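You operate a simulated robot arm through the tools that you are given. There is no shell and no other tool. Be economical: measure what you need, move in short steps, check, and stop when the job is done.

You are at the controls of a simulated two-armed robot. One attempt, no reset.

## Task
Twist the lavender freshener shut, shelve it and the pine one, and twist the lemon one to high.
Fine: hold each can steady with one hand while you twist; use the narrow shelf. Set down upright: freshener, what you pick out.

Only the result counts: the job must be done as asked and must still hold three seconds after the hand-in. Knocking over, shifting, dropping, spilling or breaking anything else fails it.

## Robot
Two 7-joint arms with two-finger parallel grippers on one trunk, on a base that drives. Base frame: it is fixed to the floor where the robot stands at the start and does not move with it; the origin is under the middle of the robot, x ahead of it, y to its left, z up. Units: m, rad, N and s.
The left shoulder is at the start at [0.07, 0.177, 1.163], the right one opposite. With the tool pointing down near the work surface each hand reaches from about 0.1 to 0.72 m from the robot's upright axis, wherever it stands, measured 20 degrees to its own side. Places, roughly: lavender freshener top [0.5, -0.1, 0.9]; lemon freshener top [0.5, -0.3, 0.9]; narrow shelf over the side table [0.7, -0.1, 1.1]; pine freshener top [0.5, 0, 0.9]. Payload 3.43 kg a hand.
The tool frame of a hand sits at the grasp point between the pads (the TCP): z along the fingers, y along the line on which they close. The tips reach 0.03 m beyond it. Largest opening 0.094 m; finger width 0.028, thickness 0.01; the body of the gripper, 0.05 by 0.096 m, starts 0.055 m behind the TCP.
Orientation is told as [roll, pitch, yaw] about the base's x, y, z axes, in that order, counted from this pose: with the fingers straight down and closing along the base's y, the tool's x points along the base's -x, its y along +y and its z along -z.

## Interface
- The arms move only by the tool send_rows. It takes "left_plan", "right_plan" or both (then of equal length, played together; a hand with none holds still); each is a list of rows, each a list of 7 numbers: the turn, a rotation vector about the tool's x, y, z in rad, then the shift along the tool's x, y, z in m, then the finger opening in m, from 0 to 0.094. In form: [[ax, ay, az, x, y, z, fingers], ...]. A call has 1 to 20 rows; each row shifts and turns the commanded pose from where the row before left it, along the tool's axes as they then stand. Each row takes 0.2 s and may step no farther than 0.05 m and 0.15 rad from the row before; otherwise, or with a gripper value out of range, the whole call is refused. Where a pose cannot be reached the arm comes as near as it can. A force on the tool above 90 N (or 10 N above the force at the start of the call, whichever is more), or a blocked arm, ends the call early, and 0.2 s more pass. The fingers move at their own pace (about 0.153 m/s each) and stop on an object; they squeeze with about 44 N. The grip force told is the motor's: it shows also when the fingers shut on nothing. Time passes only in rows, and 0.2 s behind the last, so rows that do not move let the fingers close. The reply holds the time, the measured pose of the TCP, the force on the tool along the base axes, the opening and the grip force, in the units named above and with some noise, with the torque about the TCP (base axes, N m) and any sound that the robot's microphone picked up.
- Cameras (640 x 400 px; columns grow to the right, rows downward): "scene" is now at [0.1383, -0.012, 1.4859]; the picture's right is [-0.13, -0.99, -0.00], its down [-0.53, 0.07, -0.85] and it looks along [0.84, -0.11, -0.53] (base axes); focal length 214 px, centre (320, 200). "left" rides on the left gripper at [0.076, -0.014, -0.103] in its tool frame; the picture's right is [0.18, 0.98, 0.00], its down [-0.75, 0.14, -0.64] and it looks along [-0.63, 0.12, 0.77] (tool axes); focal length 243 px, centre (320, 200). "right" rides on the right gripper at [0.076, 0.014, -0.103] in its tool frame; the picture's right is [-0.18, 0.98, 0.00], its down [-0.75, -0.14, -0.64] and it looks along [-0.63, -0.12, 0.77] (tool axes); focal length 243 px, centre (320, 200). There is no depth. A picture from a camera that has moved, and an enlarged one, comes with that camera's place and axes in the base frame and with its lens.
- get_image(camera): a new picture of that camera. No time passes.
- raise_lower(by): slides the trunk up (or, below 0, down) by that many m; the arms and the scene camera ride with it, the base frame stays. It gives what a move gives, with no picture.
- base_move(legs): drives the robot by 1 to 6 legs, each [ahead, turn to the left] in m and rad, along the robot's own axes; the way and the turn of a leg run together, so that a leg with both is an arc; at most 1.5 m and 3.142 rad a leg. The arms and the cameras ride along, it lands a little off, and it stops where it bumps. It gives what a move gives.
- pan_tilt(pan, tilt): turns the head with the scene camera to pan (to the left, within 1.501 rad either way) and tilt (down, from -0.506 to 1.204), counted from straight ahead of the robot. It gives what a move gives.
- zoom(camera, box): a new picture of the part [left, top, right, bottom] of that camera's present view, enlarged. No time passes.
- job_done(): hands the job in; it is judged then, once.

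Go step by step. Nothing tells you exact positions but the pictures and the camera data: compare them with the known pose of the tool, close in by small moves and look again before you grip or let go. The budget is 120 turns and 92 pictures, counting those below and the enlarged ones. Unless the task says otherwise, let go and move clear before handing in, and close with one line.

The tools are called after "Call:" as name(argument=value, ...) on one line, values as JSON. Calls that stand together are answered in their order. send_rows: Moves the arms, as the interface text tells. Its arguments: {"type":"object","properties":{"left_plan":{"type":"array"},"right_plan":{"type":"array"}},"required":[]} The other tools are called the same way: raise_lower (by) slides the trunk up or down; base_move (legs) drives the base; pan_tilt (pan, tilt) turns the head that bears the scene camera; get_image (camera) takes a picture; zoom (camera, box) takes an enlarged picture of a part of a camera's view; job_done () hands the job in.

At the start:

```text
t: 0.0
left_tool_pos: [0.4177, 0.0693, 1.4264]
left_tcp_rot: [-0.002, -0.002, -0.001]
left_wrist_force: [0.6, 0.2, -0.9]
left_wrist_torque: [0.04, -0.04, -0.01]
left_gripper_width: 0.0939
left_gripper_force: 0.1
right_tool_pos: [0.4331, -0.3261, 1.4036]
right_tcp_rot: [0.0, 0.001, 0.0]
right_wrist_force: [-0.3, 0.3, -0.2]
right_wrist_torque: [0.0, 0.02, -0.01]
right_gripper_width: 0.0939
right_gripper_force: 0.0
trunk travel left (down, up): [-0.743, 0.097]
robot x, y, heading: [0.0007, -0.0003, -0.004]
head pan, tilt: [-0.131, 0.564]
```

scene: 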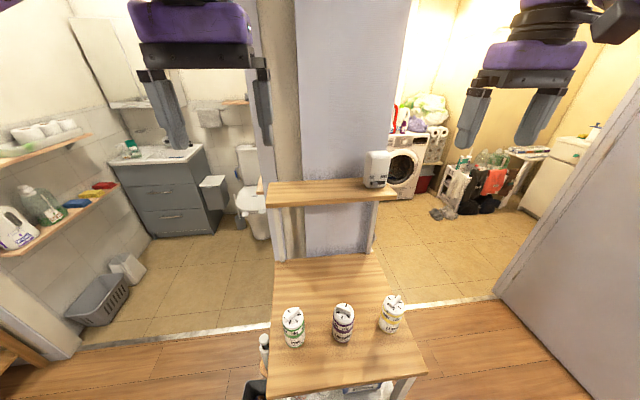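
right: 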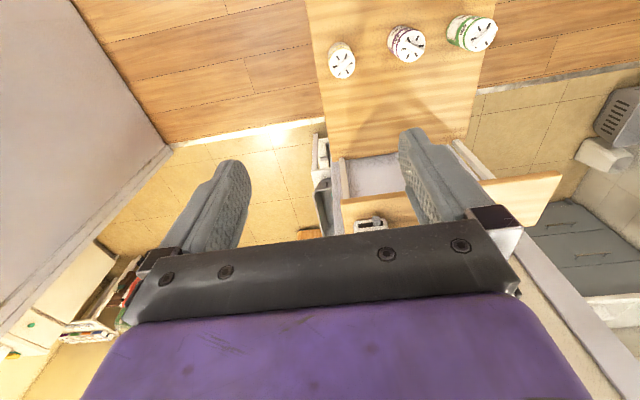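
left: 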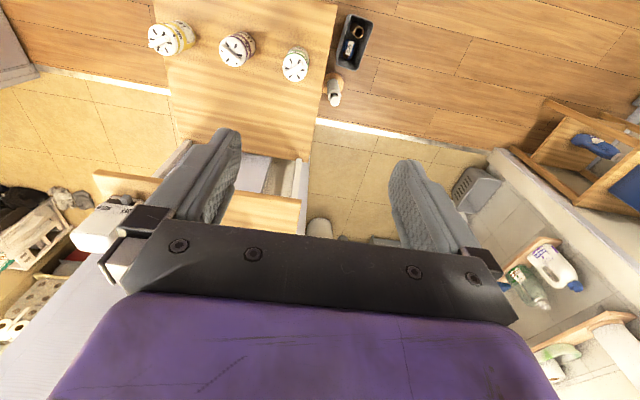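

I see three freshener cans on the side table (green, purple, yellow labels) and a narrow shelf behind them with a device at its right end. I'll zoom to see the cans and the shelf.

Call:
zoom(camera="scene", box=[260, 280, 430, 386])

Call:
zoom(camera="scene", box=[250, 140, 410, 240])

Call:
zoom(camera="right", box=[310, 0, 520, 131])

```text
3.76 times, centred on (345, 333) of scene
camera zoom: at [0.1383, -0.012, 1.4859], right [-0.13, -0.99, 0.0], down [-0.53, 0.07, -0.85], along [0.84, -0.11, -0.53], focal length 807 px, centre (226, -301)
```

zoom: 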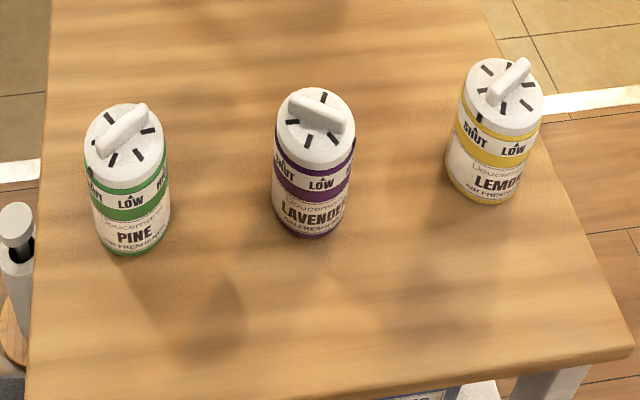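

```text
4.00 times, centred on (330, 190) of scene
camera zoom: at [0.1383, -0.012, 1.4859], right [-0.13, -0.99, 0.0], down [-0.53, 0.07, -0.85], along [0.84, -0.11, -0.53], focal length 858 px, centre (280, 240)
```

zoom: 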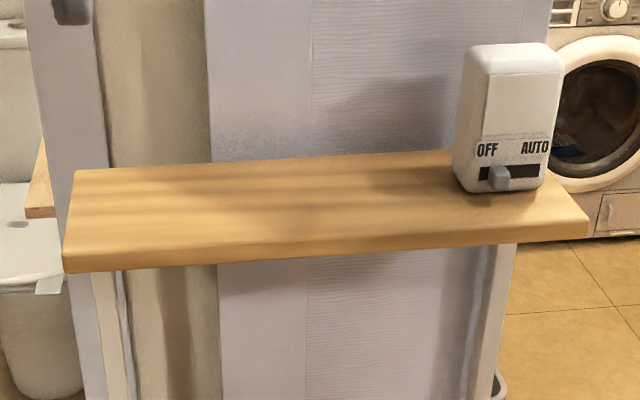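

```text
3.05 times, centred on (415, 66) of right
camera zoom: at [0.3579, -0.3109, 1.5067], right [0.18, 0.98, 0.0], down [0.75, -0.14, 0.64], along [0.63, -0.12, -0.77], focal length 739 px, centre (30, 610)
```

zoom: 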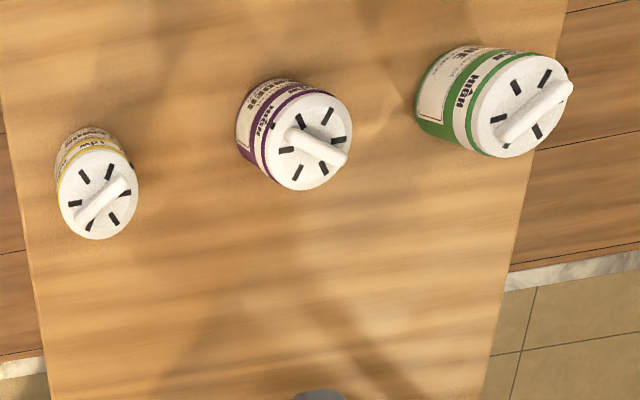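

The zoom shows real detail, so I'll zoom closer on each cap to read the dials.

Call:
zoom(camera="scene", box=[324, 298, 364, 344])

Call:
zoom(camera="scene", box=[374, 290, 412, 336])

Call:
zoom(camera="scene", box=[274, 302, 314, 350])

```text
8.70 times, centred on (344, 321) of scene
camera zoom: at [0.1383, -0.012, 1.4859], right [-0.13, -0.99, 0.0], down [-0.53, 0.07, -0.85], along [0.84, -0.11, -0.53], focal length 1865 px, centre (111, -852)
```

zoom: 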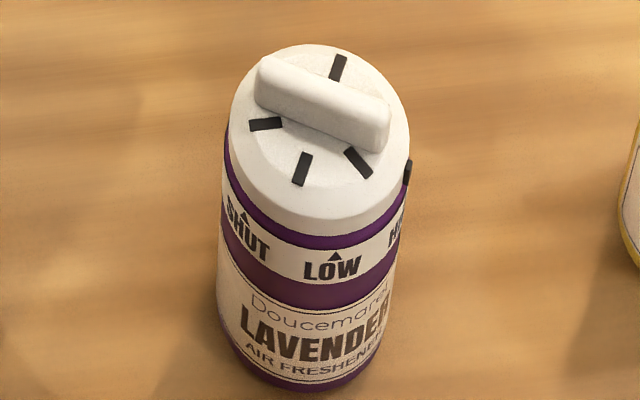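

```text
8.70 times, centred on (393, 313) of scene
camera zoom: at [0.1383, -0.012, 1.4859], right [-0.13, -0.99, 0.0], down [-0.53, 0.07, -0.85], along [0.84, -0.11, -0.53], focal length 1865 px, centre (-315, -783)
```

zoom: 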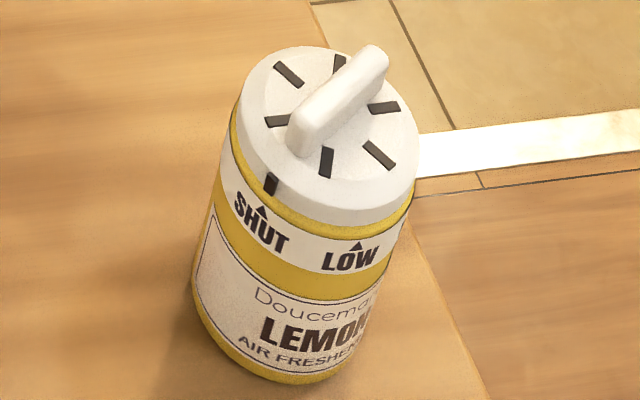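

```text
8.33 times, centred on (294, 326) of scene
camera zoom: at [0.1383, -0.012, 1.4859], right [-0.13, -0.99, 0.0], down [-0.53, 0.07, -0.85], along [0.84, -0.11, -0.53], focal length 1787 px, centre (537, -850)
```

zoom: 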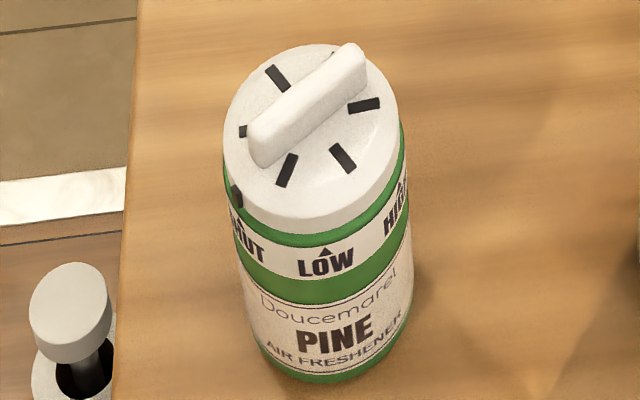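

Each dial has a dark pointer notch in line with the ridge: lavender is at HIGH, and lemon and pine are at SHUT. Next I'll triangulate using wrist-camera zooms.

Call:
zoom(camera="left", box=[140, 5, 332, 125])

Call:
zoom(camera="left", box=[70, 130, 326, 290])

Call:
zoom(camera="scene", box=[230, 160, 438, 400])

```text
3.33 times, centred on (236, 65) of left
camera zoom: at [0.3421, 0.0569, 1.5304], right [-0.18, 0.98, 0.0], down [0.75, 0.14, 0.64], along [0.63, 0.12, -0.77], focal length 809 px, centre (600, 650)
```

zoom: 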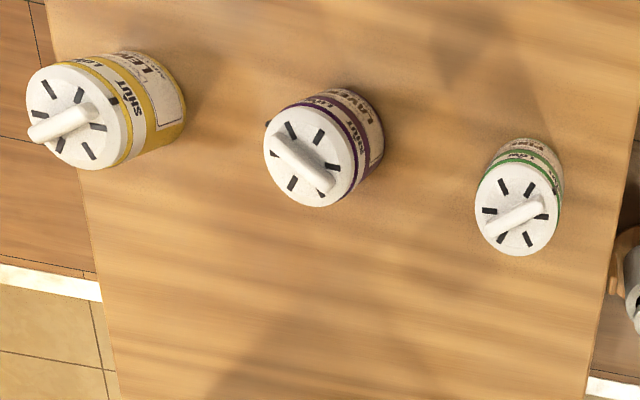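

```text
2.50 times, centred on (198, 210) of left
camera zoom: at [0.3421, 0.0569, 1.5304], right [-0.18, 0.98, 0.0], down [0.75, 0.14, 0.64], along [0.63, 0.12, -0.77], focal length 606 px, centre (625, 175)
```

zoom: 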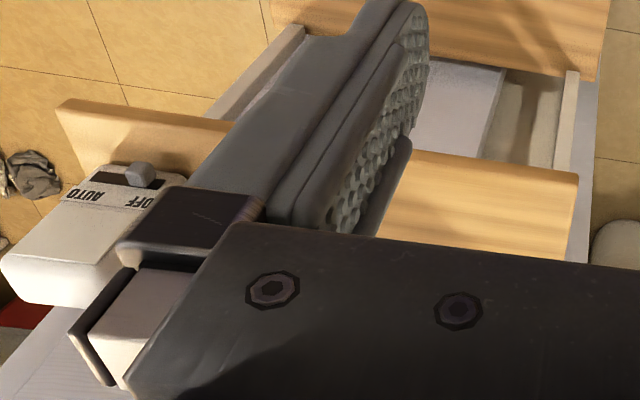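

```text
1.67 times, centred on (334, 280) of scene
camera zoom: at [0.1383, -0.012, 1.4859], right [-0.13, -0.99, 0.0], down [-0.53, 0.07, -0.85], along [0.84, -0.11, -0.53], focal length 358 px, centre (297, 67)
```

zoom: 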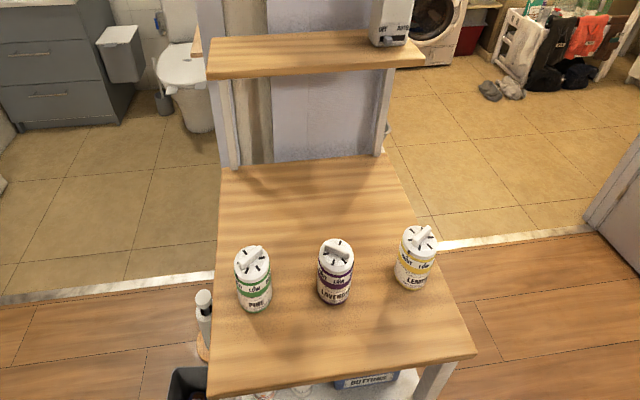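

Estimates so far:

| Item | x | y | z |
|---|---|---|---|
| Pine | 0.479 | 0.022 | – |
| Lavender | 0.473 | -0.121 | – |
| Lemon | 0.477 | -0.27 | – |
| Cap tops | – | – | 0.893 |
| Table top | – | – | 0.775 |
| Shelf top (x 0.65–0.79) | – | – | 1.16 |

I'll tilt the left hand 60° forward and lower it partway in front of pine.

Call:
send_rows(left_plan=[[0, -0.15, 0, 0, 0, 0, 0.094], [0, -0.15, 0, 0, 0, 0, 0.094], [0, -0.15, 0, 0, 0, 0, 0.094], [0, -0.15, 0, 0, 0, 0, 0.094], [0, -0.15, 0, 0, 0, 0, 0.094], [0, -0.15, 0, 0, 0, 0, 0.094], [0, -0.147, 0, 0, 0, 0, 0.094], [0, 0, 0, 0.0399, -0.0067, 0.0166, 0.094], [0, 0, 0, 0.0399, -0.0067, 0.0166, 0.094], [0, 0, 0, 0.0399, -0.0067, 0.0166, 0.094], [0, 0, 0, 0.0399, -0.0067, 0.0166, 0.094], [0, 0, 0, 0.0399, -0.0067, 0.0166, 0.094], [0, 0, 0, 0.0399, -0.0067, 0.0166, 0.094], [0, 0, 0, 0.0399, -0.0067, 0.0166, 0.094]])

Call:
get_image(camera="left")

Call:
get_image(camera="scene")

```text
t: 3.0
left_tool_pos: [0.3764, 0.0205, 1.1242]
left_tcp_rot: [0.0, -1.049, -0.003]
left_wrist_force: [-0.1, 0.2, 0.6]
left_wrist_torque: [0.01, 0.0, -0.02]
left_gripper_width: 0.0941
left_gripper_force: 0.2
right_tool_pos: [0.4325, -0.3274, 1.4031]
right_tcp_rot: [0.002, 0.0, 0.001]
right_wrist_force: [-0.3, -0.3, -0.6]
right_wrist_torque: [0.0, 0.0, 0.02]
right_gripper_width: 0.094
right_gripper_force: 0.1
trunk travel left (down, up): [-0.743, 0.097]
robot x, y, heading: [-0.0019, -0.0005, 0.002]
head pan, tilt: [-0.131, 0.564]
```

```text
79 pictures are left
camera left: at [0.2502, 0.0074, 1.1114], right [-0.09, 0.98, -0.16], down [-0.18, 0.14, 0.97], along [0.98, 0.12, 0.16], focal length 243 px, centre (320, 200)
```

left: 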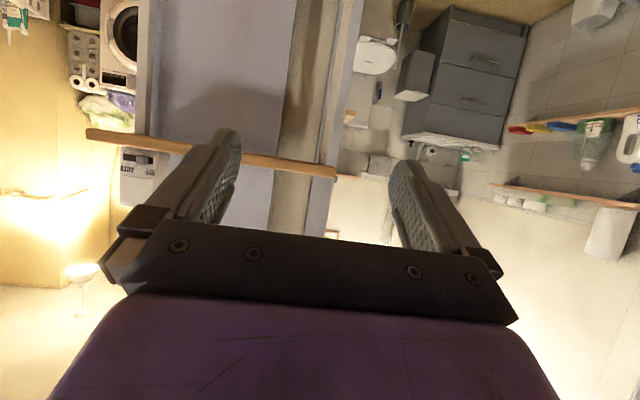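

```text
78 pictures are left
camera scene: at [0.1385, -0.0142, 1.4859], right [-0.13, -0.99, 0.0], down [-0.53, 0.07, -0.85], along [0.84, -0.11, -0.53], focal length 214 px, centre (320, 200)
```

scene: 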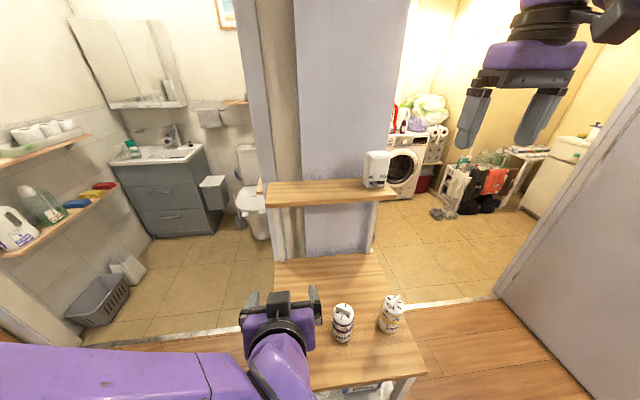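

Arm tracking is accurate. I'll zoom on the shelf from this low view to refine its height and front edge.

Call:
zoom(camera="left", box=[232, 130, 362, 211])

Call:
zoom(camera="scene", box=[255, 165, 335, 215])

```text
4.92 times, centred on (297, 170) of left
camera zoom: at [0.2502, 0.0074, 1.1114], right [-0.09, 0.98, -0.16], down [-0.18, 0.14, 0.97], along [0.98, 0.12, 0.16], focal length 1194 px, centre (433, 345)
```

zoom: 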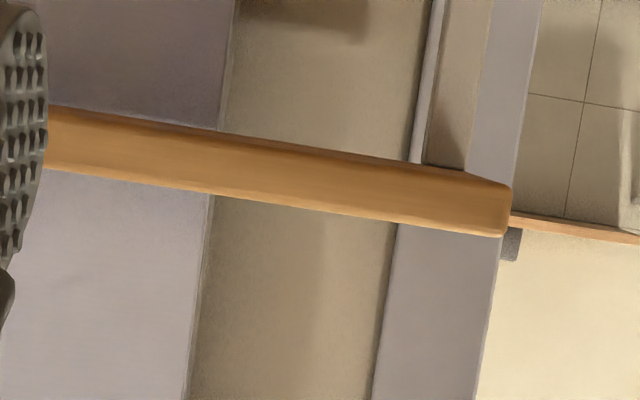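

```text
8.00 times, centred on (295, 190) of scene
camera zoom: at [0.1385, -0.0142, 1.4859], right [-0.13, -0.99, 0.0], down [-0.53, 0.07, -0.85], along [0.84, -0.11, -0.53], focal length 1716 px, centre (520, 280)
```

zoom: 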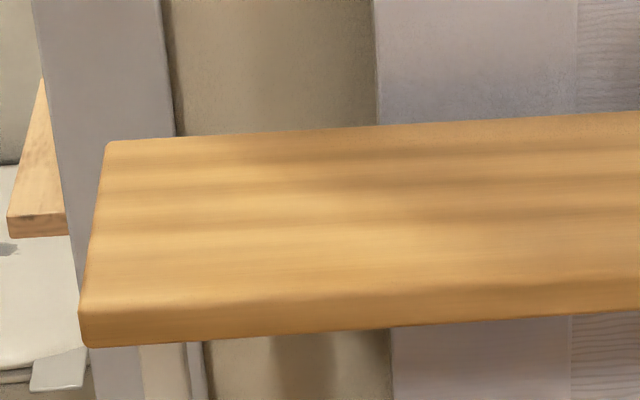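

Refined shelf: top z≈1.139, x 0.688–0.826, left end y≈0.079. Next I lower the left hand to the pre-grasp pose for pine.

Call:
send_rows(left_plan=[[0, 0, 0, 0.0406, 0.0003, 0.024, 0.094], [0, 0, 0, 0.0406, 0.0003, 0.024, 0.094], [0, 0, 0, 0.0406, 0.0003, 0.024, 0.094], [0, 0, 0, 0.0406, 0.0003, 0.024, 0.094], [0, 0, 0, 0.0406, 0.0003, 0.024, 0.094], [0, 0, 0, 0, 0, 0, 0.094]])

Call:
get_image(camera="left")

Call:
get_image(camera="right")

```text
t: 4.4
left_tool_pos: [0.3645, -0.0049, 0.9718]
left_tcp_rot: [-0.05, -1.033, -0.046]
left_wrist_force: [-0.4, -0.5, -0.2]
left_wrist_torque: [-0.03, -0.02, -0.04]
left_gripper_width: 0.0938
left_gripper_force: 0.1
left hand out of reach, approached as far as the arm can: row 3, 4
right_tool_pos: [0.4315, -0.325, 1.4042]
right_tcp_rot: [0.0, 0.0, 0.0]
right_wrist_force: [0.3, 0.3, 0.1]
right_wrist_torque: [-0.01, -0.03, -0.05]
right_gripper_width: 0.0939
right_gripper_force: 0.0
trunk travel left (down, up): [-0.743, 0.097]
robot x, y, heading: [0.0006, -0.0029, -0.001]
head pan, tilt: [-0.131, 0.564]
```

```text
75 pictures are left
camera left: at [0.2376, -0.0082, 0.9612], right [-0.01, 0.98, -0.18], down [-0.15, 0.18, 0.97], along [0.99, 0.03, 0.14], focal length 243 px, centre (320, 200)
```

left: 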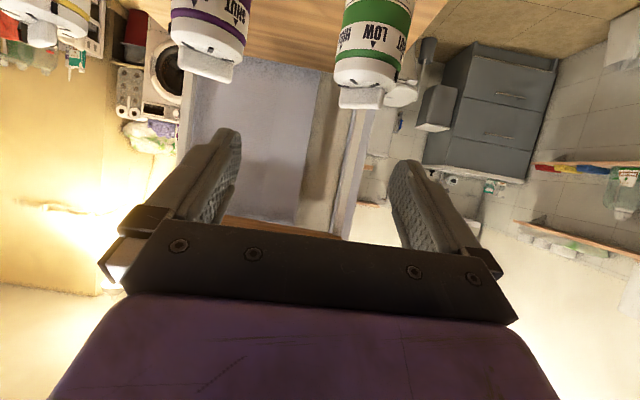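

```text
74 pictures are left
camera right: at [0.3575, -0.3101, 1.5069], right [0.18, 0.98, 0.0], down [0.75, -0.14, 0.64], along [0.63, -0.12, -0.77], focal length 243 px, centre (320, 200)
```

right: 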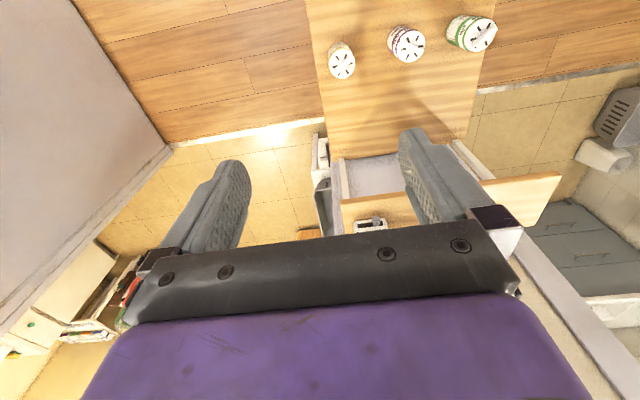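

The arm is folded too close to the body for that pose. I'll back the base off 0.15 m and lower the trunk 0.15 m for comfortable reach.

Call:
base_move(legs=[[-0.15, 0]])

Call:
raise_lower(by=-0.15)

Call:
get_image(camera="scene")

```text
t: 5.8
left_tool_pos: [0.2188, -0.006, 0.9714]
left_tcp_rot: [-0.048, -1.027, -0.051]
left_wrist_force: [0.6, 0.1, -0.6]
left_wrist_torque: [0.0, -0.01, 0.01]
left_gripper_width: 0.0941
left_gripper_force: 0.1
right_tool_pos: [0.2888, -0.326, 1.4044]
right_tcp_rot: [-0.001, 0.002, -0.001]
right_wrist_force: [0.4, -0.9, 0.2]
right_wrist_torque: [-0.05, 0.04, 0.01]
right_gripper_width: 0.0939
right_gripper_force: 0.0
trunk travel left (down, up): [-0.743, 0.097]
robot x, y, heading: [-0.1463, -0.0013, 0.0]
head pan, tilt: [-0.131, 0.564]
```

```text
t: 7.5
left_tool_pos: [0.2182, -0.0066, 0.8217]
left_tcp_rot: [-0.047, -1.028, -0.049]
left_wrist_force: [0.2, 1.0, 0.3]
left_wrist_torque: [-0.01, 0.0, -0.03]
left_gripper_width: 0.094
left_gripper_force: 0.1
right_tool_pos: [0.2865, -0.3249, 1.2544]
right_tcp_rot: [0.0, 0.0, -0.001]
right_wrist_force: [-0.5, 0.9, -0.5]
right_wrist_torque: [0.01, -0.02, 0.01]
right_gripper_width: 0.094
right_gripper_force: 0.1
trunk travel left (down, up): [-0.593, 0.247]
robot x, y, heading: [-0.148, 0.0021, -0.001]
head pan, tilt: [-0.131, 0.564]
```

```text
73 pictures are left
camera scene: at [-0.009, -0.0119, 1.336], right [-0.13, -0.99, 0.0], down [-0.53, 0.07, -0.85], along [0.84, -0.11, -0.53], focal length 214 px, centre (320, 200)
```

scene: 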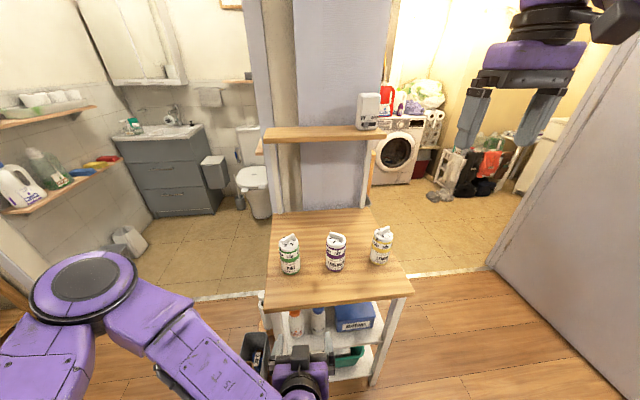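

Backing off worked and the table is clear. I correct the small orientation error and bring the left hand in front of pine.

Call:
send_rows(left_plan=[[-0.09, -0.02, -0.0245, 0, 0, 0, 0.094], [0, 0, 0, -0.039, 0.0145, -0.0225, 0.094], [0, 0, 0, -0.039, 0.0145, -0.0225, 0.094], [0, 0, 0, -0.0144, 0, 0.037, 0.094], [0, 0, 0, -0.0144, 0, 0.037, 0.094], [0, 0, 0, -0.0144, 0, 0.037, 0.094], [0, 0, 0, -0.0144, 0, 0.037, 0.094], [0, 0, 0, 0, 0, 0, 0.094]])

Call:
get_image(camera="left")

Call:
get_image(camera="scene")

```text
t: 9.3
left_tool_pos: [0.3897, 0.026, 0.8846]
left_tcp_rot: [0.002, -1.049, -0.002]
left_wrist_force: [-0.4, -0.5, -1.0]
left_wrist_torque: [0.0, -0.02, -0.01]
left_gripper_width: 0.094
left_gripper_force: 0.1
left hand out of reach, approached as far as the arm can: row 2, 3
right_tool_pos: [0.2865, -0.3249, 1.2547]
right_tcp_rot: [0.0, 0.001, -0.001]
right_wrist_force: [-0.6, 0.6, 0.8]
right_wrist_torque: [0.0, -0.01, 0.0]
right_gripper_width: 0.0939
right_gripper_force: 0.0
trunk travel left (down, up): [-0.593, 0.247]
robot x, y, heading: [-0.1504, -0.0015, 0.004]
head pan, tilt: [-0.131, 0.564]
```

```text
72 pictures are left
camera left: at [0.2633, 0.0125, 0.8712], right [-0.09, 0.98, -0.16], down [-0.18, 0.14, 0.97], along [0.98, 0.12, 0.17], focal length 243 px, centre (320, 200)
```

left: 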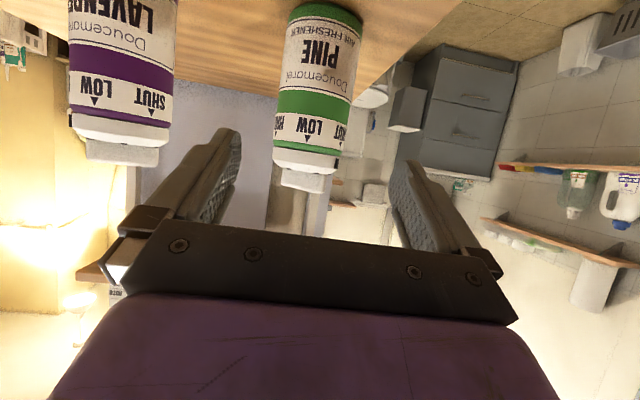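

```text
71 pictures are left
camera scene: at [-0.0091, -0.0115, 1.336], right [-0.13, -0.99, 0.0], down [-0.53, 0.07, -0.85], along [0.84, -0.11, -0.53], focal length 214 px, centre (320, 200)
```

scene: 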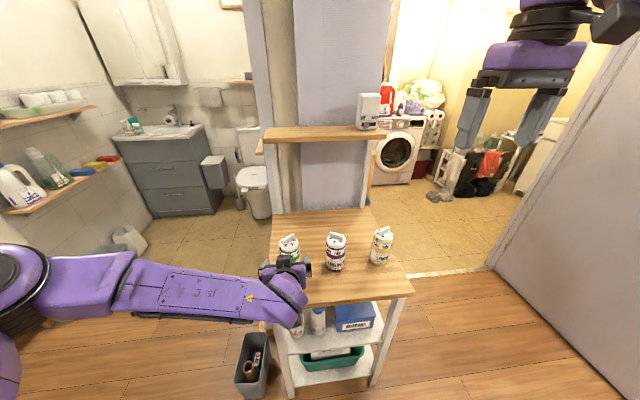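

Pine's axis is at y≈0.0227, between the open fingers. I advance along the tool direction to straddle it.

Call:
send_rows(left_plan=[[0, 0, 0, 0.001, -0.001, 0.033, 0.094], [0, 0, 0, 0.001, -0.001, 0.033, 0.094], [0, 0, 0, 0.001, -0.001, 0.033, 0.094], [0, 0, 0, 0, 0, 0, 0.094]])

Call:
get_image(camera="left")

Call:
zoom(camera="scene", box=[250, 220, 346, 280])

```text
t: 10.3
left_tool_pos: [0.4733, 0.0213, 0.832]
left_tcp_rot: [-0.001, -1.05, 0.0]
left_wrist_force: [-0.4, 0.0, -0.6]
left_wrist_torque: [-0.03, 0.02, 0.0]
left_gripper_width: 0.0939
left_gripper_force: 0.1
right_tool_pos: [0.2852, -0.3239, 1.2551]
right_tcp_rot: [0.0, -0.001, 0.001]
right_wrist_force: [-0.7, -0.5, 0.0]
right_wrist_torque: [-0.02, -0.02, 0.01]
right_gripper_width: 0.0937
right_gripper_force: 0.1
trunk travel left (down, up): [-0.593, 0.247]
robot x, y, heading: [-0.1487, 0.0025, 0.001]
head pan, tilt: [-0.131, 0.564]
```

```text
70 pictures are left
camera left: at [0.3471, 0.0064, 0.8187], right [-0.09, 0.98, -0.16], down [-0.18, 0.14, 0.97], along [0.98, 0.12, 0.16], focal length 243 px, centre (320, 200)
```

left: 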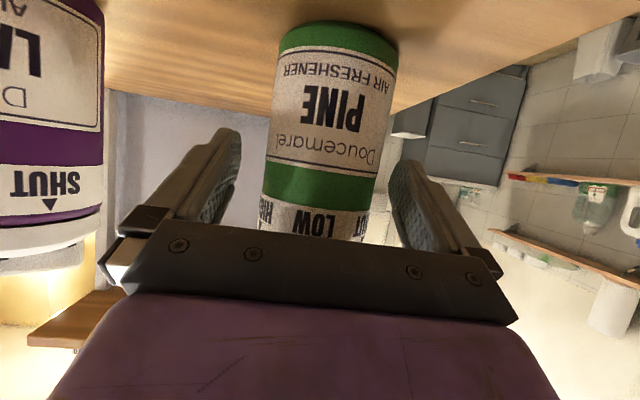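

```text
6.67 times, centred on (298, 250) of scene
camera zoom: at [-0.0092, -0.0116, 1.336], right [-0.13, -0.99, 0.0], down [-0.53, 0.07, -0.85], along [0.84, -0.11, -0.53], focal length 1430 px, centre (467, -133)
```

zoom: 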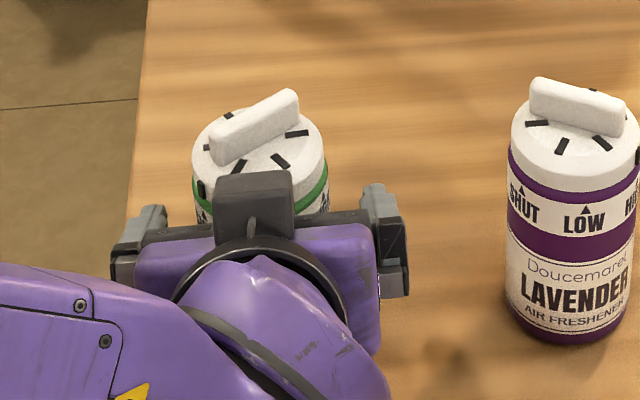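

Pine sits centred between the pads with no contact, so I close on it.

Call:
send_rows(left_plan=[[0, 0, 0, 0, 0, 0, 0.07], [0, 0, 0, 0, 0, 0, 0.06], [0, 0, 0, 0, 0, 0, 0.04], [0, 0, 0, 0, 0, 0, 0.04]])

Call:
get_image(camera="left")

```text
t: 11.3
left_tool_pos: [0.4723, 0.0198, 0.831]
left_tcp_rot: [0.0, -1.046, 0.0]
left_wrist_force: [-0.3, 0.2, 0.2]
left_wrist_torque: [0.02, 0.0, -0.01]
left_gripper_width: 0.0642
left_gripper_force: 44.1
right_tool_pos: [0.2848, -0.3256, 1.2539]
right_tcp_rot: [0.0, 0.001, 0.0]
right_wrist_force: [-0.9, 0.0, 0.7]
right_wrist_torque: [0.0, 0.0, 0.01]
right_gripper_width: 0.0941
right_gripper_force: 0.0
trunk travel left (down, up): [-0.593, 0.247]
robot x, y, heading: [-0.1457, 0.0, 0.004]
head pan, tilt: [-0.131, 0.564]
```

```text
68 pictures are left
camera left: at [0.3471, 0.0063, 0.8186], right [-0.09, 0.98, -0.16], down [-0.18, 0.14, 0.97], along [0.98, 0.12, 0.16], focal length 243 px, centre (320, 200)
```

left: 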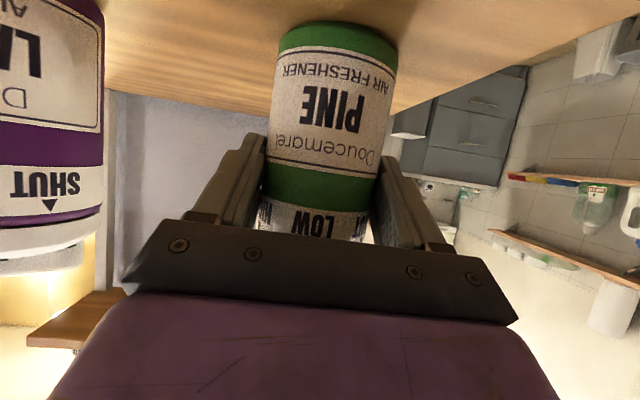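

Firm grip at 0.064 m. I lift pine a little and check.

Call:
send_rows(left_plan=[[0, 0, 0, -0.0173, 0, -0.01, 0.04], [0, 0, 0, -0.039, 0, -0.0225, 0.04], [0, 0, 0, -0.039, 0, -0.0225, 0.04], [0, 0, 0, 0, 0, 0, 0.04]])

Call:
get_image(camera="scene")

```text
t: 12.3
left_tool_pos: [0.4728, 0.0232, 0.9421]
left_tcp_rot: [0.0, -1.047, 0.0]
left_wrist_force: [-0.3, -0.5, -1.1]
left_wrist_torque: [0.02, -0.01, 0.0]
left_gripper_width: 0.0641
left_gripper_force: 44.4
right_tool_pos: [0.2885, -0.3236, 1.253]
right_tcp_rot: [-0.001, 0.002, 0.001]
right_wrist_force: [0.1, 0.8, 0.5]
right_wrist_torque: [-0.03, -0.04, -0.01]
right_gripper_width: 0.0941
right_gripper_force: 0.1
trunk travel left (down, up): [-0.593, 0.247]
robot x, y, heading: [-0.1467, 0.001, -0.001]
head pan, tilt: [-0.131, 0.564]
```

```text
67 pictures are left
camera scene: at [-0.0074, -0.0116, 1.3357], right [-0.13, -0.99, 0.0], down [-0.53, 0.07, -0.84], along [0.84, -0.11, -0.53], focal length 214 px, centre (320, 200)
```

scene: 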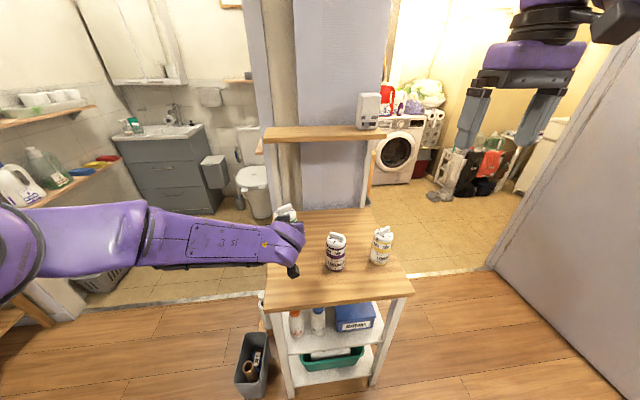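

Pine is held and lifted. I raise the trunk by 0.22 m and check the pose before driving forward.

Call:
raise_lower(by=0.22)

Call:
send_rows(left_plan=[[0, 0, 0, -0.026, 0, -0.015, 0.04], [0, 0, 0, -0.026, 0, -0.015, 0.04], [0, 0, 0, -0.026, 0, -0.015, 0.04], [0, 0, 0, 0, 0, 0, 0.04]])

Call:
base_move(legs=[[0.15, 0]])

Call:
get_image(camera="scene")

Call:
get_image(camera="left")

```text
t: 14.6
left_tool_pos: [0.4726, 0.0213, 1.1624]
left_tcp_rot: [0.0, -1.048, -0.002]
left_wrist_force: [0.3, 0.0, -1.3]
left_wrist_torque: [0.01, 0.01, -0.03]
left_gripper_width: 0.0642
left_gripper_force: 43.2
right_tool_pos: [0.2865, -0.3256, 1.4738]
right_tcp_rot: [0.0, 0.003, 0.0]
right_wrist_force: [-0.4, 1.1, 0.1]
right_wrist_torque: [0.03, 0.02, -0.01]
right_gripper_width: 0.0941
right_gripper_force: 0.1
trunk travel left (down, up): [-0.813, 0.027]
robot x, y, heading: [-0.1468, 0.0022, -0.004]
head pan, tilt: [-0.131, 0.564]
```

```text
t: 15.6
left_tool_pos: [0.473, 0.0215, 1.2522]
left_tcp_rot: [-0.001, -1.049, -0.001]
left_wrist_force: [0.0, 0.7, -1.4]
left_wrist_torque: [0.01, 0.05, 0.01]
left_gripper_width: 0.064
left_gripper_force: 43.4
right_tool_pos: [0.2875, -0.3257, 1.475]
right_tcp_rot: [0.0, 0.002, 0.0]
right_wrist_force: [1.2, 0.4, 0.1]
right_wrist_torque: [-0.01, -0.01, 0.0]
right_gripper_width: 0.0942
right_gripper_force: 0.0
trunk travel left (down, up): [-0.813, 0.027]
robot x, y, heading: [-0.1474, -0.0006, -0.0]
head pan, tilt: [-0.131, 0.564]
```

```text
t: 17.0
left_tool_pos: [0.6208, 0.0227, 1.2518]
left_tcp_rot: [0.0, -1.051, 0.004]
left_wrist_force: [-0.2, 0.2, -0.9]
left_wrist_torque: [0.02, 0.01, -0.05]
left_gripper_width: 0.0636
left_gripper_force: 44.5
right_tool_pos: [0.4356, -0.323, 1.4749]
right_tcp_rot: [0.002, -0.002, 0.003]
right_wrist_force: [0.2, -0.5, -0.4]
right_wrist_torque: [-0.01, -0.03, 0.0]
right_gripper_width: 0.0939
right_gripper_force: 0.0
trunk travel left (down, up): [-0.813, 0.027]
robot x, y, heading: [0.0013, -0.0052, 0.003]
head pan, tilt: [-0.131, 0.564]
```

```text
66 pictures are left
camera scene: at [0.139, -0.0111, 1.5562], right [-0.13, -0.99, 0.0], down [-0.53, 0.07, -0.85], along [0.84, -0.11, -0.53], focal length 214 px, centre (320, 200)
```

scene: 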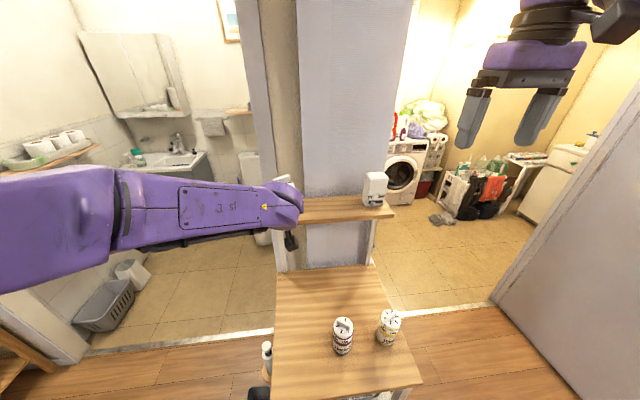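

```text
65 pictures are left
camera left: at [0.4943, 0.0089, 1.2387], right [-0.09, 0.98, -0.16], down [-0.18, 0.14, 0.97], along [0.98, 0.12, 0.17], focal length 243 px, centre (320, 200)
```

left: 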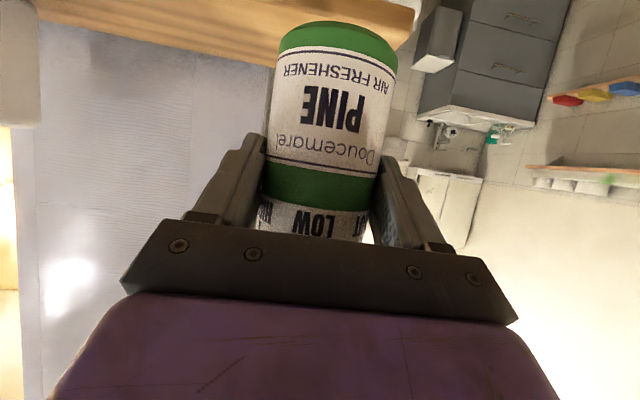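

Pine is above and in front of the shelf, with no slip. I extend over the shelf.

Call:
send_rows(left_plan=[[0, 0, 0, -0.0149, 0, 0.0391, 0.04], [0, 0, 0, -0.0149, 0, 0.0391, 0.04], [0, 0, 0, -0.0149, 0, 0.0391, 0.04], [0, 0, 0, 0, 0, 0, 0.04]])

Call:
get_image(camera="left")

Call:
zoom(camera="scene", box=[250, 150, 410, 250])

```text
t: 18.0
left_tool_pos: [0.7454, 0.0218, 1.2351]
left_tcp_rot: [0.001, -1.049, 0.001]
left_wrist_force: [0.2, -0.1, -1.4]
left_wrist_torque: [0.03, -0.01, -0.03]
left_gripper_width: 0.0637
left_gripper_force: 44.1
right_tool_pos: [0.4383, -0.3233, 1.4742]
right_tcp_rot: [0.001, 0.0, 0.004]
right_wrist_force: [-0.3, 0.2, -0.1]
right_wrist_torque: [-0.01, -0.02, 0.01]
right_gripper_width: 0.0943
right_gripper_force: 0.1
trunk travel left (down, up): [-0.813, 0.027]
robot x, y, heading: [0.0087, 0.001, 0.004]
head pan, tilt: [-0.131, 0.564]
```

```text
64 pictures are left
camera left: at [0.6177, 0.0078, 1.2213], right [-0.09, 0.98, -0.16], down [-0.18, 0.14, 0.97], along [0.98, 0.12, 0.17], focal length 243 px, centre (320, 200)
```

left: 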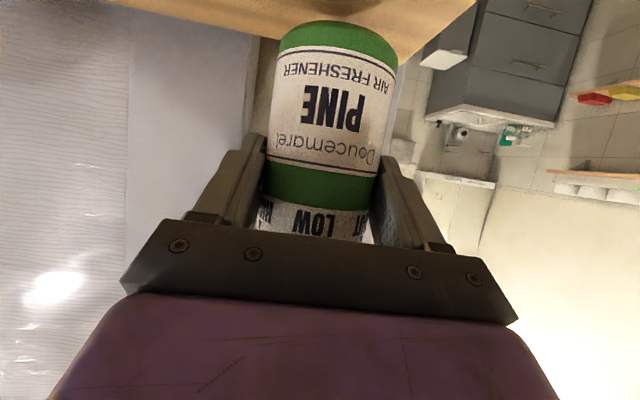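

```text
4.00 times, centred on (330, 200) of scene
camera zoom: at [0.1417, -0.0113, 1.5559], right [-0.13, -0.99, 0.0], down [-0.53, 0.07, -0.85], along [0.84, -0.11, -0.53], focal length 858 px, centre (280, 200)
```

zoom: 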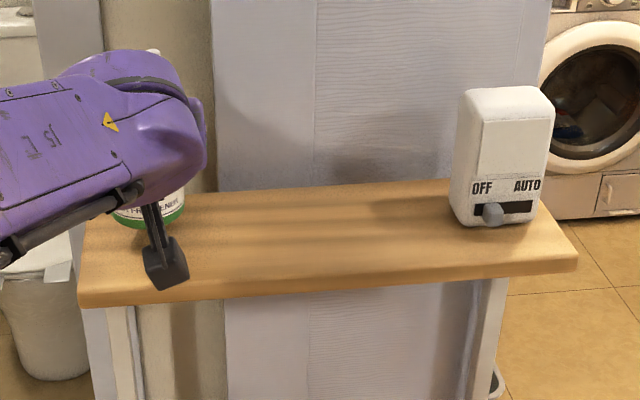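

I want the shelf's back edge relative to the can more precisely before setting down.

Call:
zoom(camera="left", box=[100, 0, 500, 80])

Call:
get_image(camera="right")

```text
1.60 times, centred on (300, 40) of left
camera zoom: at [0.6177, 0.0078, 1.2213], right [-0.09, 0.98, -0.16], down [-0.18, 0.14, 0.97], along [0.98, 0.12, 0.17], focal length 388 px, centre (352, 456)
```

zoom: 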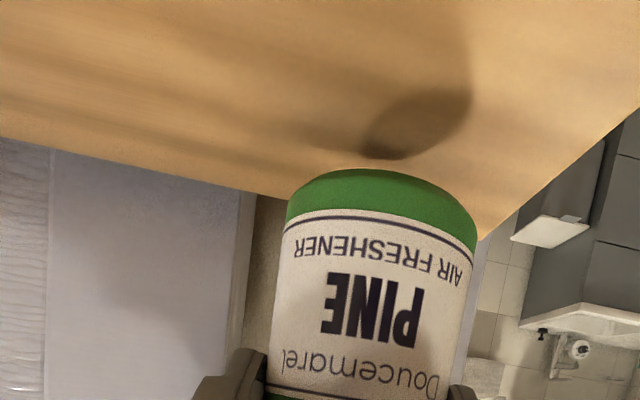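

```text
61 pictures are left
camera right: at [0.3626, -0.3094, 1.5767], right [0.18, 0.98, 0.0], down [0.75, -0.14, 0.64], along [0.63, -0.12, -0.77], focal length 243 px, centre (320, 200)
```

right: 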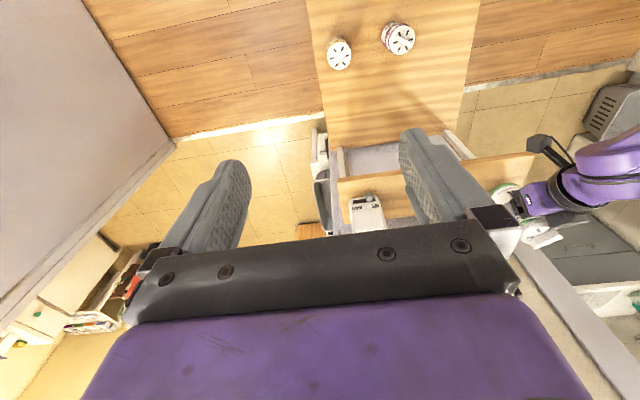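

The geometry is consistent: the can lies well within the shelf. I lower it in small steps and watch the force.

Call:
send_rows(left_plan=[[0, 0, 0, 0.013, 0, 0.0075, 0.04], [0, 0, 0, 0.013, 0, 0.0075, 0.04], [0, 0, 0, 0.0035, 0, 0.002, 0.04], [0, 0, 0, 0, 0, 0, 0.04]])

Call:
zoom(camera="left", box=[200, 0, 480, 100])

```text
t: 19.0
left_tool_pos: [0.7523, 0.048, 1.2113]
left_tcp_rot: [-0.082, -1.055, 0.114]
left_wrist_force: [3.9, -3.2, 20.5]
left_wrist_torque: [0.36, -0.25, -0.04]
left_gripper_width: 0.0634
left_gripper_force: 44.0
right_tool_pos: [0.4338, -0.325, 1.4748]
right_tcp_rot: [0.001, -0.003, 0.001]
right_wrist_force: [-0.2, -0.3, 0.5]
right_wrist_torque: [0.0, 0.02, 0.0]
right_gripper_width: 0.0939
right_gripper_force: 0.1
trunk travel left (down, up): [-0.813, 0.027]
robot x, y, heading: [0.0066, 0.0017, 0.009]
head pan, tilt: [-0.131, 0.564]
```

```text
2.29 times, centred on (340, 50) of left
camera zoom: at [0.6265, 0.0286, 1.1983], right [-0.13, 0.97, -0.2], down [-0.19, 0.17, 0.97], along [0.97, 0.17, 0.17], focal length 555 px, centre (274, 543)
```

zoom: 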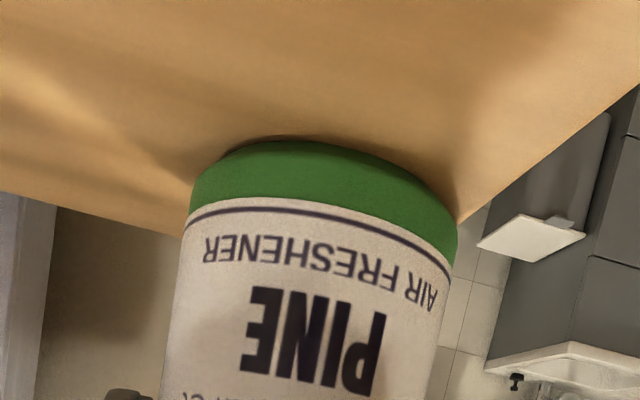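

The hand deflected sideways with 20 N upward, so something is touching. I'll look before moving further.

Call:
zoom(camera="scene", box=[240, 150, 340, 240])

Call:
zoom(camera="right", box=[460, 110, 640, 260])

```text
4.44 times, centred on (290, 195) of scene
camera zoom: at [0.1388, -0.0123, 1.5566], right [-0.13, -0.99, 0.0], down [-0.53, 0.07, -0.85], along [0.84, -0.11, -0.53], focal length 953 px, centre (453, 222)
```

zoom: 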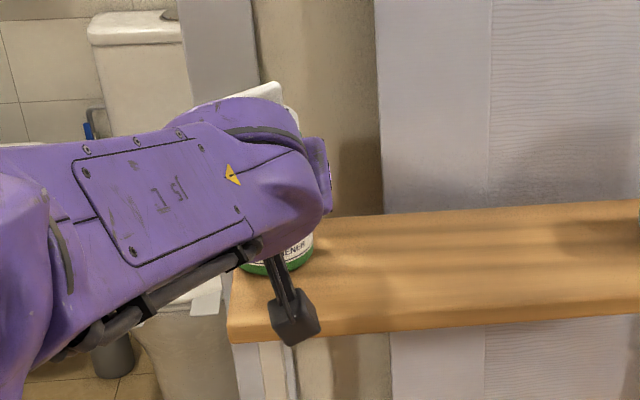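

```text
2.67 times, centred on (550, 185) of right
camera zoom: at [0.3593, -0.3105, 1.5776], right [0.18, 0.98, 0.0], down [0.75, -0.14, 0.64], along [0.63, -0.12, -0.77], focal length 647 px, centre (-293, 240)
```

zoom: 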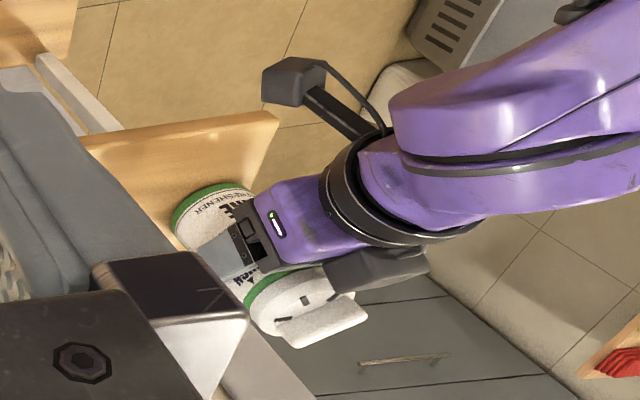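

The can bottom seems to have met the shelf slightly earlier than computed. I raise 2 cm and re-measure.

Call:
send_rows(left_plan=[[0, 0, 0, -0.0173, 0, -0.01, 0.04], [0, 0, 0, 0, 0, 0, 0.04], [0, 0, 0, 0, 0, 0, 0.04]])

Call:
zoom(camera="left", box=[200, 0, 480, 175])

```text
t: 20.0
left_tool_pos: [0.753, 0.0523, 1.2115]
left_tcp_rot: [-0.066, -1.023, 0.105]
left_wrist_force: [0.1, 0.4, 2.8]
left_wrist_torque: [0.11, -0.07, 0.03]
left_gripper_width: 0.0629
left_gripper_force: 44.0
right_tool_pos: [0.4375, -0.323, 1.4739]
right_tcp_rot: [0.001, -0.001, 0.005]
right_wrist_force: [-0.5, 0.8, -0.2]
right_wrist_torque: [-0.01, -0.02, 0.0]
right_gripper_width: 0.0941
right_gripper_force: 0.0
trunk travel left (down, up): [-0.813, 0.027]
robot x, y, heading: [0.0023, -0.0013, -0.001]
head pan, tilt: [-0.131, 0.564]
stopped in row 3 (left hand): the arm was blocked; the commanded pose is now the measured one
```

```text
2.29 times, centred on (340, 88) of left
camera zoom: at [0.6265, 0.0313, 1.2018], right [-0.14, 0.97, -0.19], down [-0.17, 0.17, 0.97], along [0.98, 0.17, 0.14], focal length 555 px, centre (274, 457)
```

zoom: 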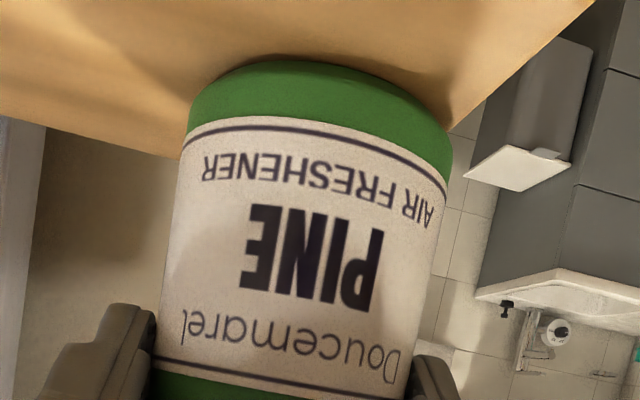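

The arm reports being blocked, so probably a link, such as the elbow, touches something. I pan the head left to look.

Call:
pan_tilt(pan=0.9, tilt=0.6)

Call:
get_image(camera="scene")

```text
t: 21.3
left_tool_pos: [0.7527, 0.0507, 1.2127]
left_tcp_rot: [-0.067, -1.028, 0.105]
left_wrist_force: [0.0, -0.6, -1.1]
left_wrist_torque: [0.0, 0.01, 0.02]
left_gripper_width: 0.063
left_gripper_force: 43.9
right_tool_pos: [0.4389, -0.322, 1.4746]
right_tcp_rot: [0.001, 0.001, 0.004]
right_wrist_force: [-0.1, 0.3, -0.3]
right_wrist_torque: [0.01, -0.04, 0.02]
right_gripper_width: 0.0942
right_gripper_force: 0.0
trunk travel left (down, up): [-0.813, 0.027]
robot x, y, heading: [0.0055, 0.0003, 0.002]
head pan, tilt: [0.901, 0.6]
```

```text
56 pictures are left
camera scene: at [0.1083, 0.0697, 1.5526], right [0.79, -0.62, 0.0], down [-0.35, -0.44, -0.83], along [0.51, 0.65, -0.56], focal length 214 px, centre (320, 200)
```

scene: 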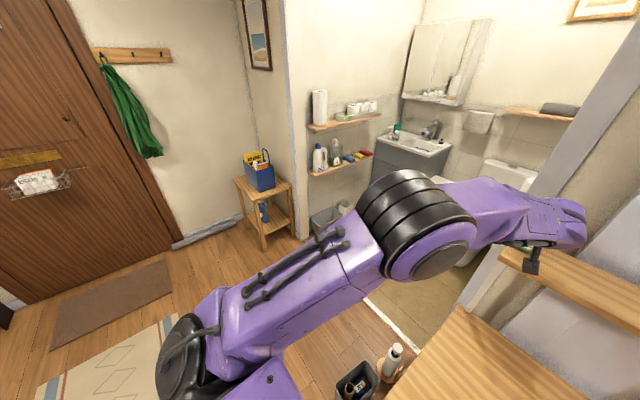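

Call:
zoom(camera="scene", box=[400, 150, 620, 290])

```text
2.86 times, centred on (510, 220) of scene
camera zoom: at [0.1083, 0.0697, 1.5526], right [0.79, -0.62, 0.0], down [-0.35, -0.44, -0.83], along [0.51, 0.65, -0.56], focal length 613 px, centre (-223, 143)
```

zoom: 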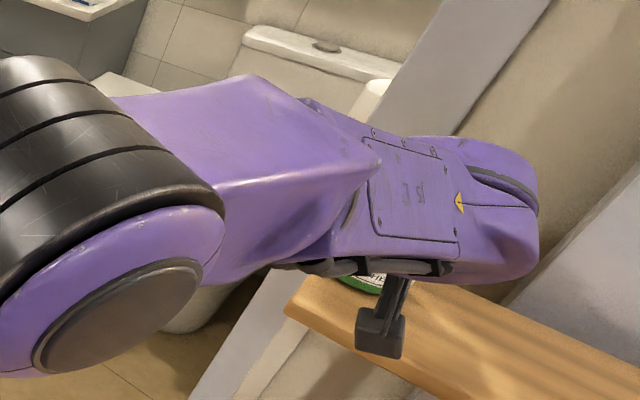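

Nothing obvious is jamming. I'll test a small upward move from here.

Call:
send_rows(left_plan=[[0, 0, 0, -0.013, 0, -0.0075, 0.04], [0, 0, 0, -0.013, 0, -0.0075, 0.04], [0, 0, 0, 0, 0, 0, 0.04]])

```text
t: 22.1
left_tool_pos: [0.7537, 0.0538, 1.2373]
left_tcp_rot: [-0.068, -1.018, 0.109]
left_wrist_force: [0.4, -0.4, -1.2]
left_wrist_torque: [0.03, 0.02, 0.01]
left_gripper_width: 0.0628
left_gripper_force: 43.9
right_tool_pos: [0.4387, -0.3234, 1.474]
right_tcp_rot: [0.001, 0.0, 0.004]
right_wrist_force: [-0.4, 0.0, 0.5]
right_wrist_torque: [0.01, 0.0, 0.02]
right_gripper_width: 0.0939
right_gripper_force: 0.0
trunk travel left (down, up): [-0.813, 0.027]
robot x, y, heading: [0.0039, 0.0013, 0.009]
head pan, tilt: [0.901, 0.6]
```

It moves up freely. I restore the orientation and y position.

Call:
send_rows(left_plan=[[0.025, -0.03, 0.057, 0, 0, 0, 0.04], [0, 0, 0, 0.002, -0.016, -0.0035, 0.04], [0, 0, 0, 0.002, -0.016, -0.0035, 0.04], [0, 0, 0, 0, 0, 0, 0.04]])

Call:
zoom(camera="left", box=[200, 0, 480, 175])

```text
t: 23.3
left_tool_pos: [0.7541, 0.0515, 1.2402]
left_tcp_rot: [-0.09, -1.037, 0.118]
left_wrist_force: [-0.5, -0.3, -1.4]
left_wrist_torque: [0.01, 0.02, -0.03]
left_gripper_width: 0.0626
left_gripper_force: 44.5
right_tool_pos: [0.4386, -0.3218, 1.4748]
right_tcp_rot: [-0.001, 0.001, 0.004]
right_wrist_force: [0.1, 0.9, -0.7]
right_wrist_torque: [-0.01, 0.0, -0.03]
right_gripper_width: 0.0943
right_gripper_force: 0.0
trunk travel left (down, up): [-0.813, 0.027]
robot x, y, heading: [0.0038, 0.0005, 0.007]
head pan, tilt: [0.901, 0.6]
stopped in row 4 (left hand): the arm was blocked; the commanded pose is now the measured one
```

```text
2.29 times, centred on (340, 88) of left
camera zoom: at [0.6278, 0.0331, 1.2293], right [-0.14, 0.97, -0.2], down [-0.18, 0.18, 0.97], along [0.97, 0.17, 0.15], focal length 555 px, centre (274, 457)
```

zoom: 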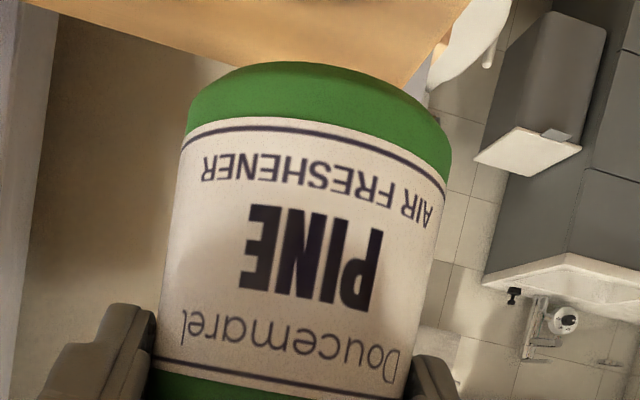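

Something resists motion to the right at this extension, perhaps a joint limit or link contact. I retract from the shelf and re-check the pose.

Call:
send_rows(left_plan=[[0, 0, 0, 0.01, 0, -0.035, 0.04], [0, 0, 0, 0.01, 0, -0.035, 0.04], [0, 0, 0, 0.01, 0, -0.035, 0.04], [0, 0, 0, 0, 0, 0, 0.04]])

Call:
get_image(camera="scene")

```text
t: 24.3
left_tool_pos: [0.6514, 0.0563, 1.2742]
left_tcp_rot: [-0.152, -1.031, 0.185]
left_wrist_force: [0.1, 0.2, -2.7]
left_wrist_torque: [0.0, 0.0, -0.05]
left_gripper_width: 0.0613
left_gripper_force: 44.0
right_tool_pos: [0.4401, -0.3218, 1.4733]
right_tcp_rot: [0.0, 0.002, 0.004]
right_wrist_force: [0.7, -0.6, 0.3]
right_wrist_torque: [-0.03, 0.0, -0.01]
right_gripper_width: 0.0938
right_gripper_force: 0.0
trunk travel left (down, up): [-0.813, 0.027]
robot x, y, heading: [0.0026, -0.0003, 0.005]
head pan, tilt: [0.901, 0.6]
```

```text
53 pictures are left
camera scene: at [0.1103, 0.0709, 1.5523], right [0.79, -0.62, 0.0], down [-0.35, -0.44, -0.82], along [0.51, 0.65, -0.57], focal length 214 px, centre (320, 200)
```

scene: 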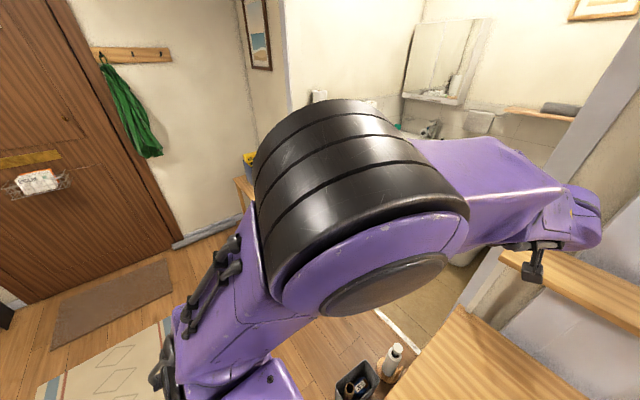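

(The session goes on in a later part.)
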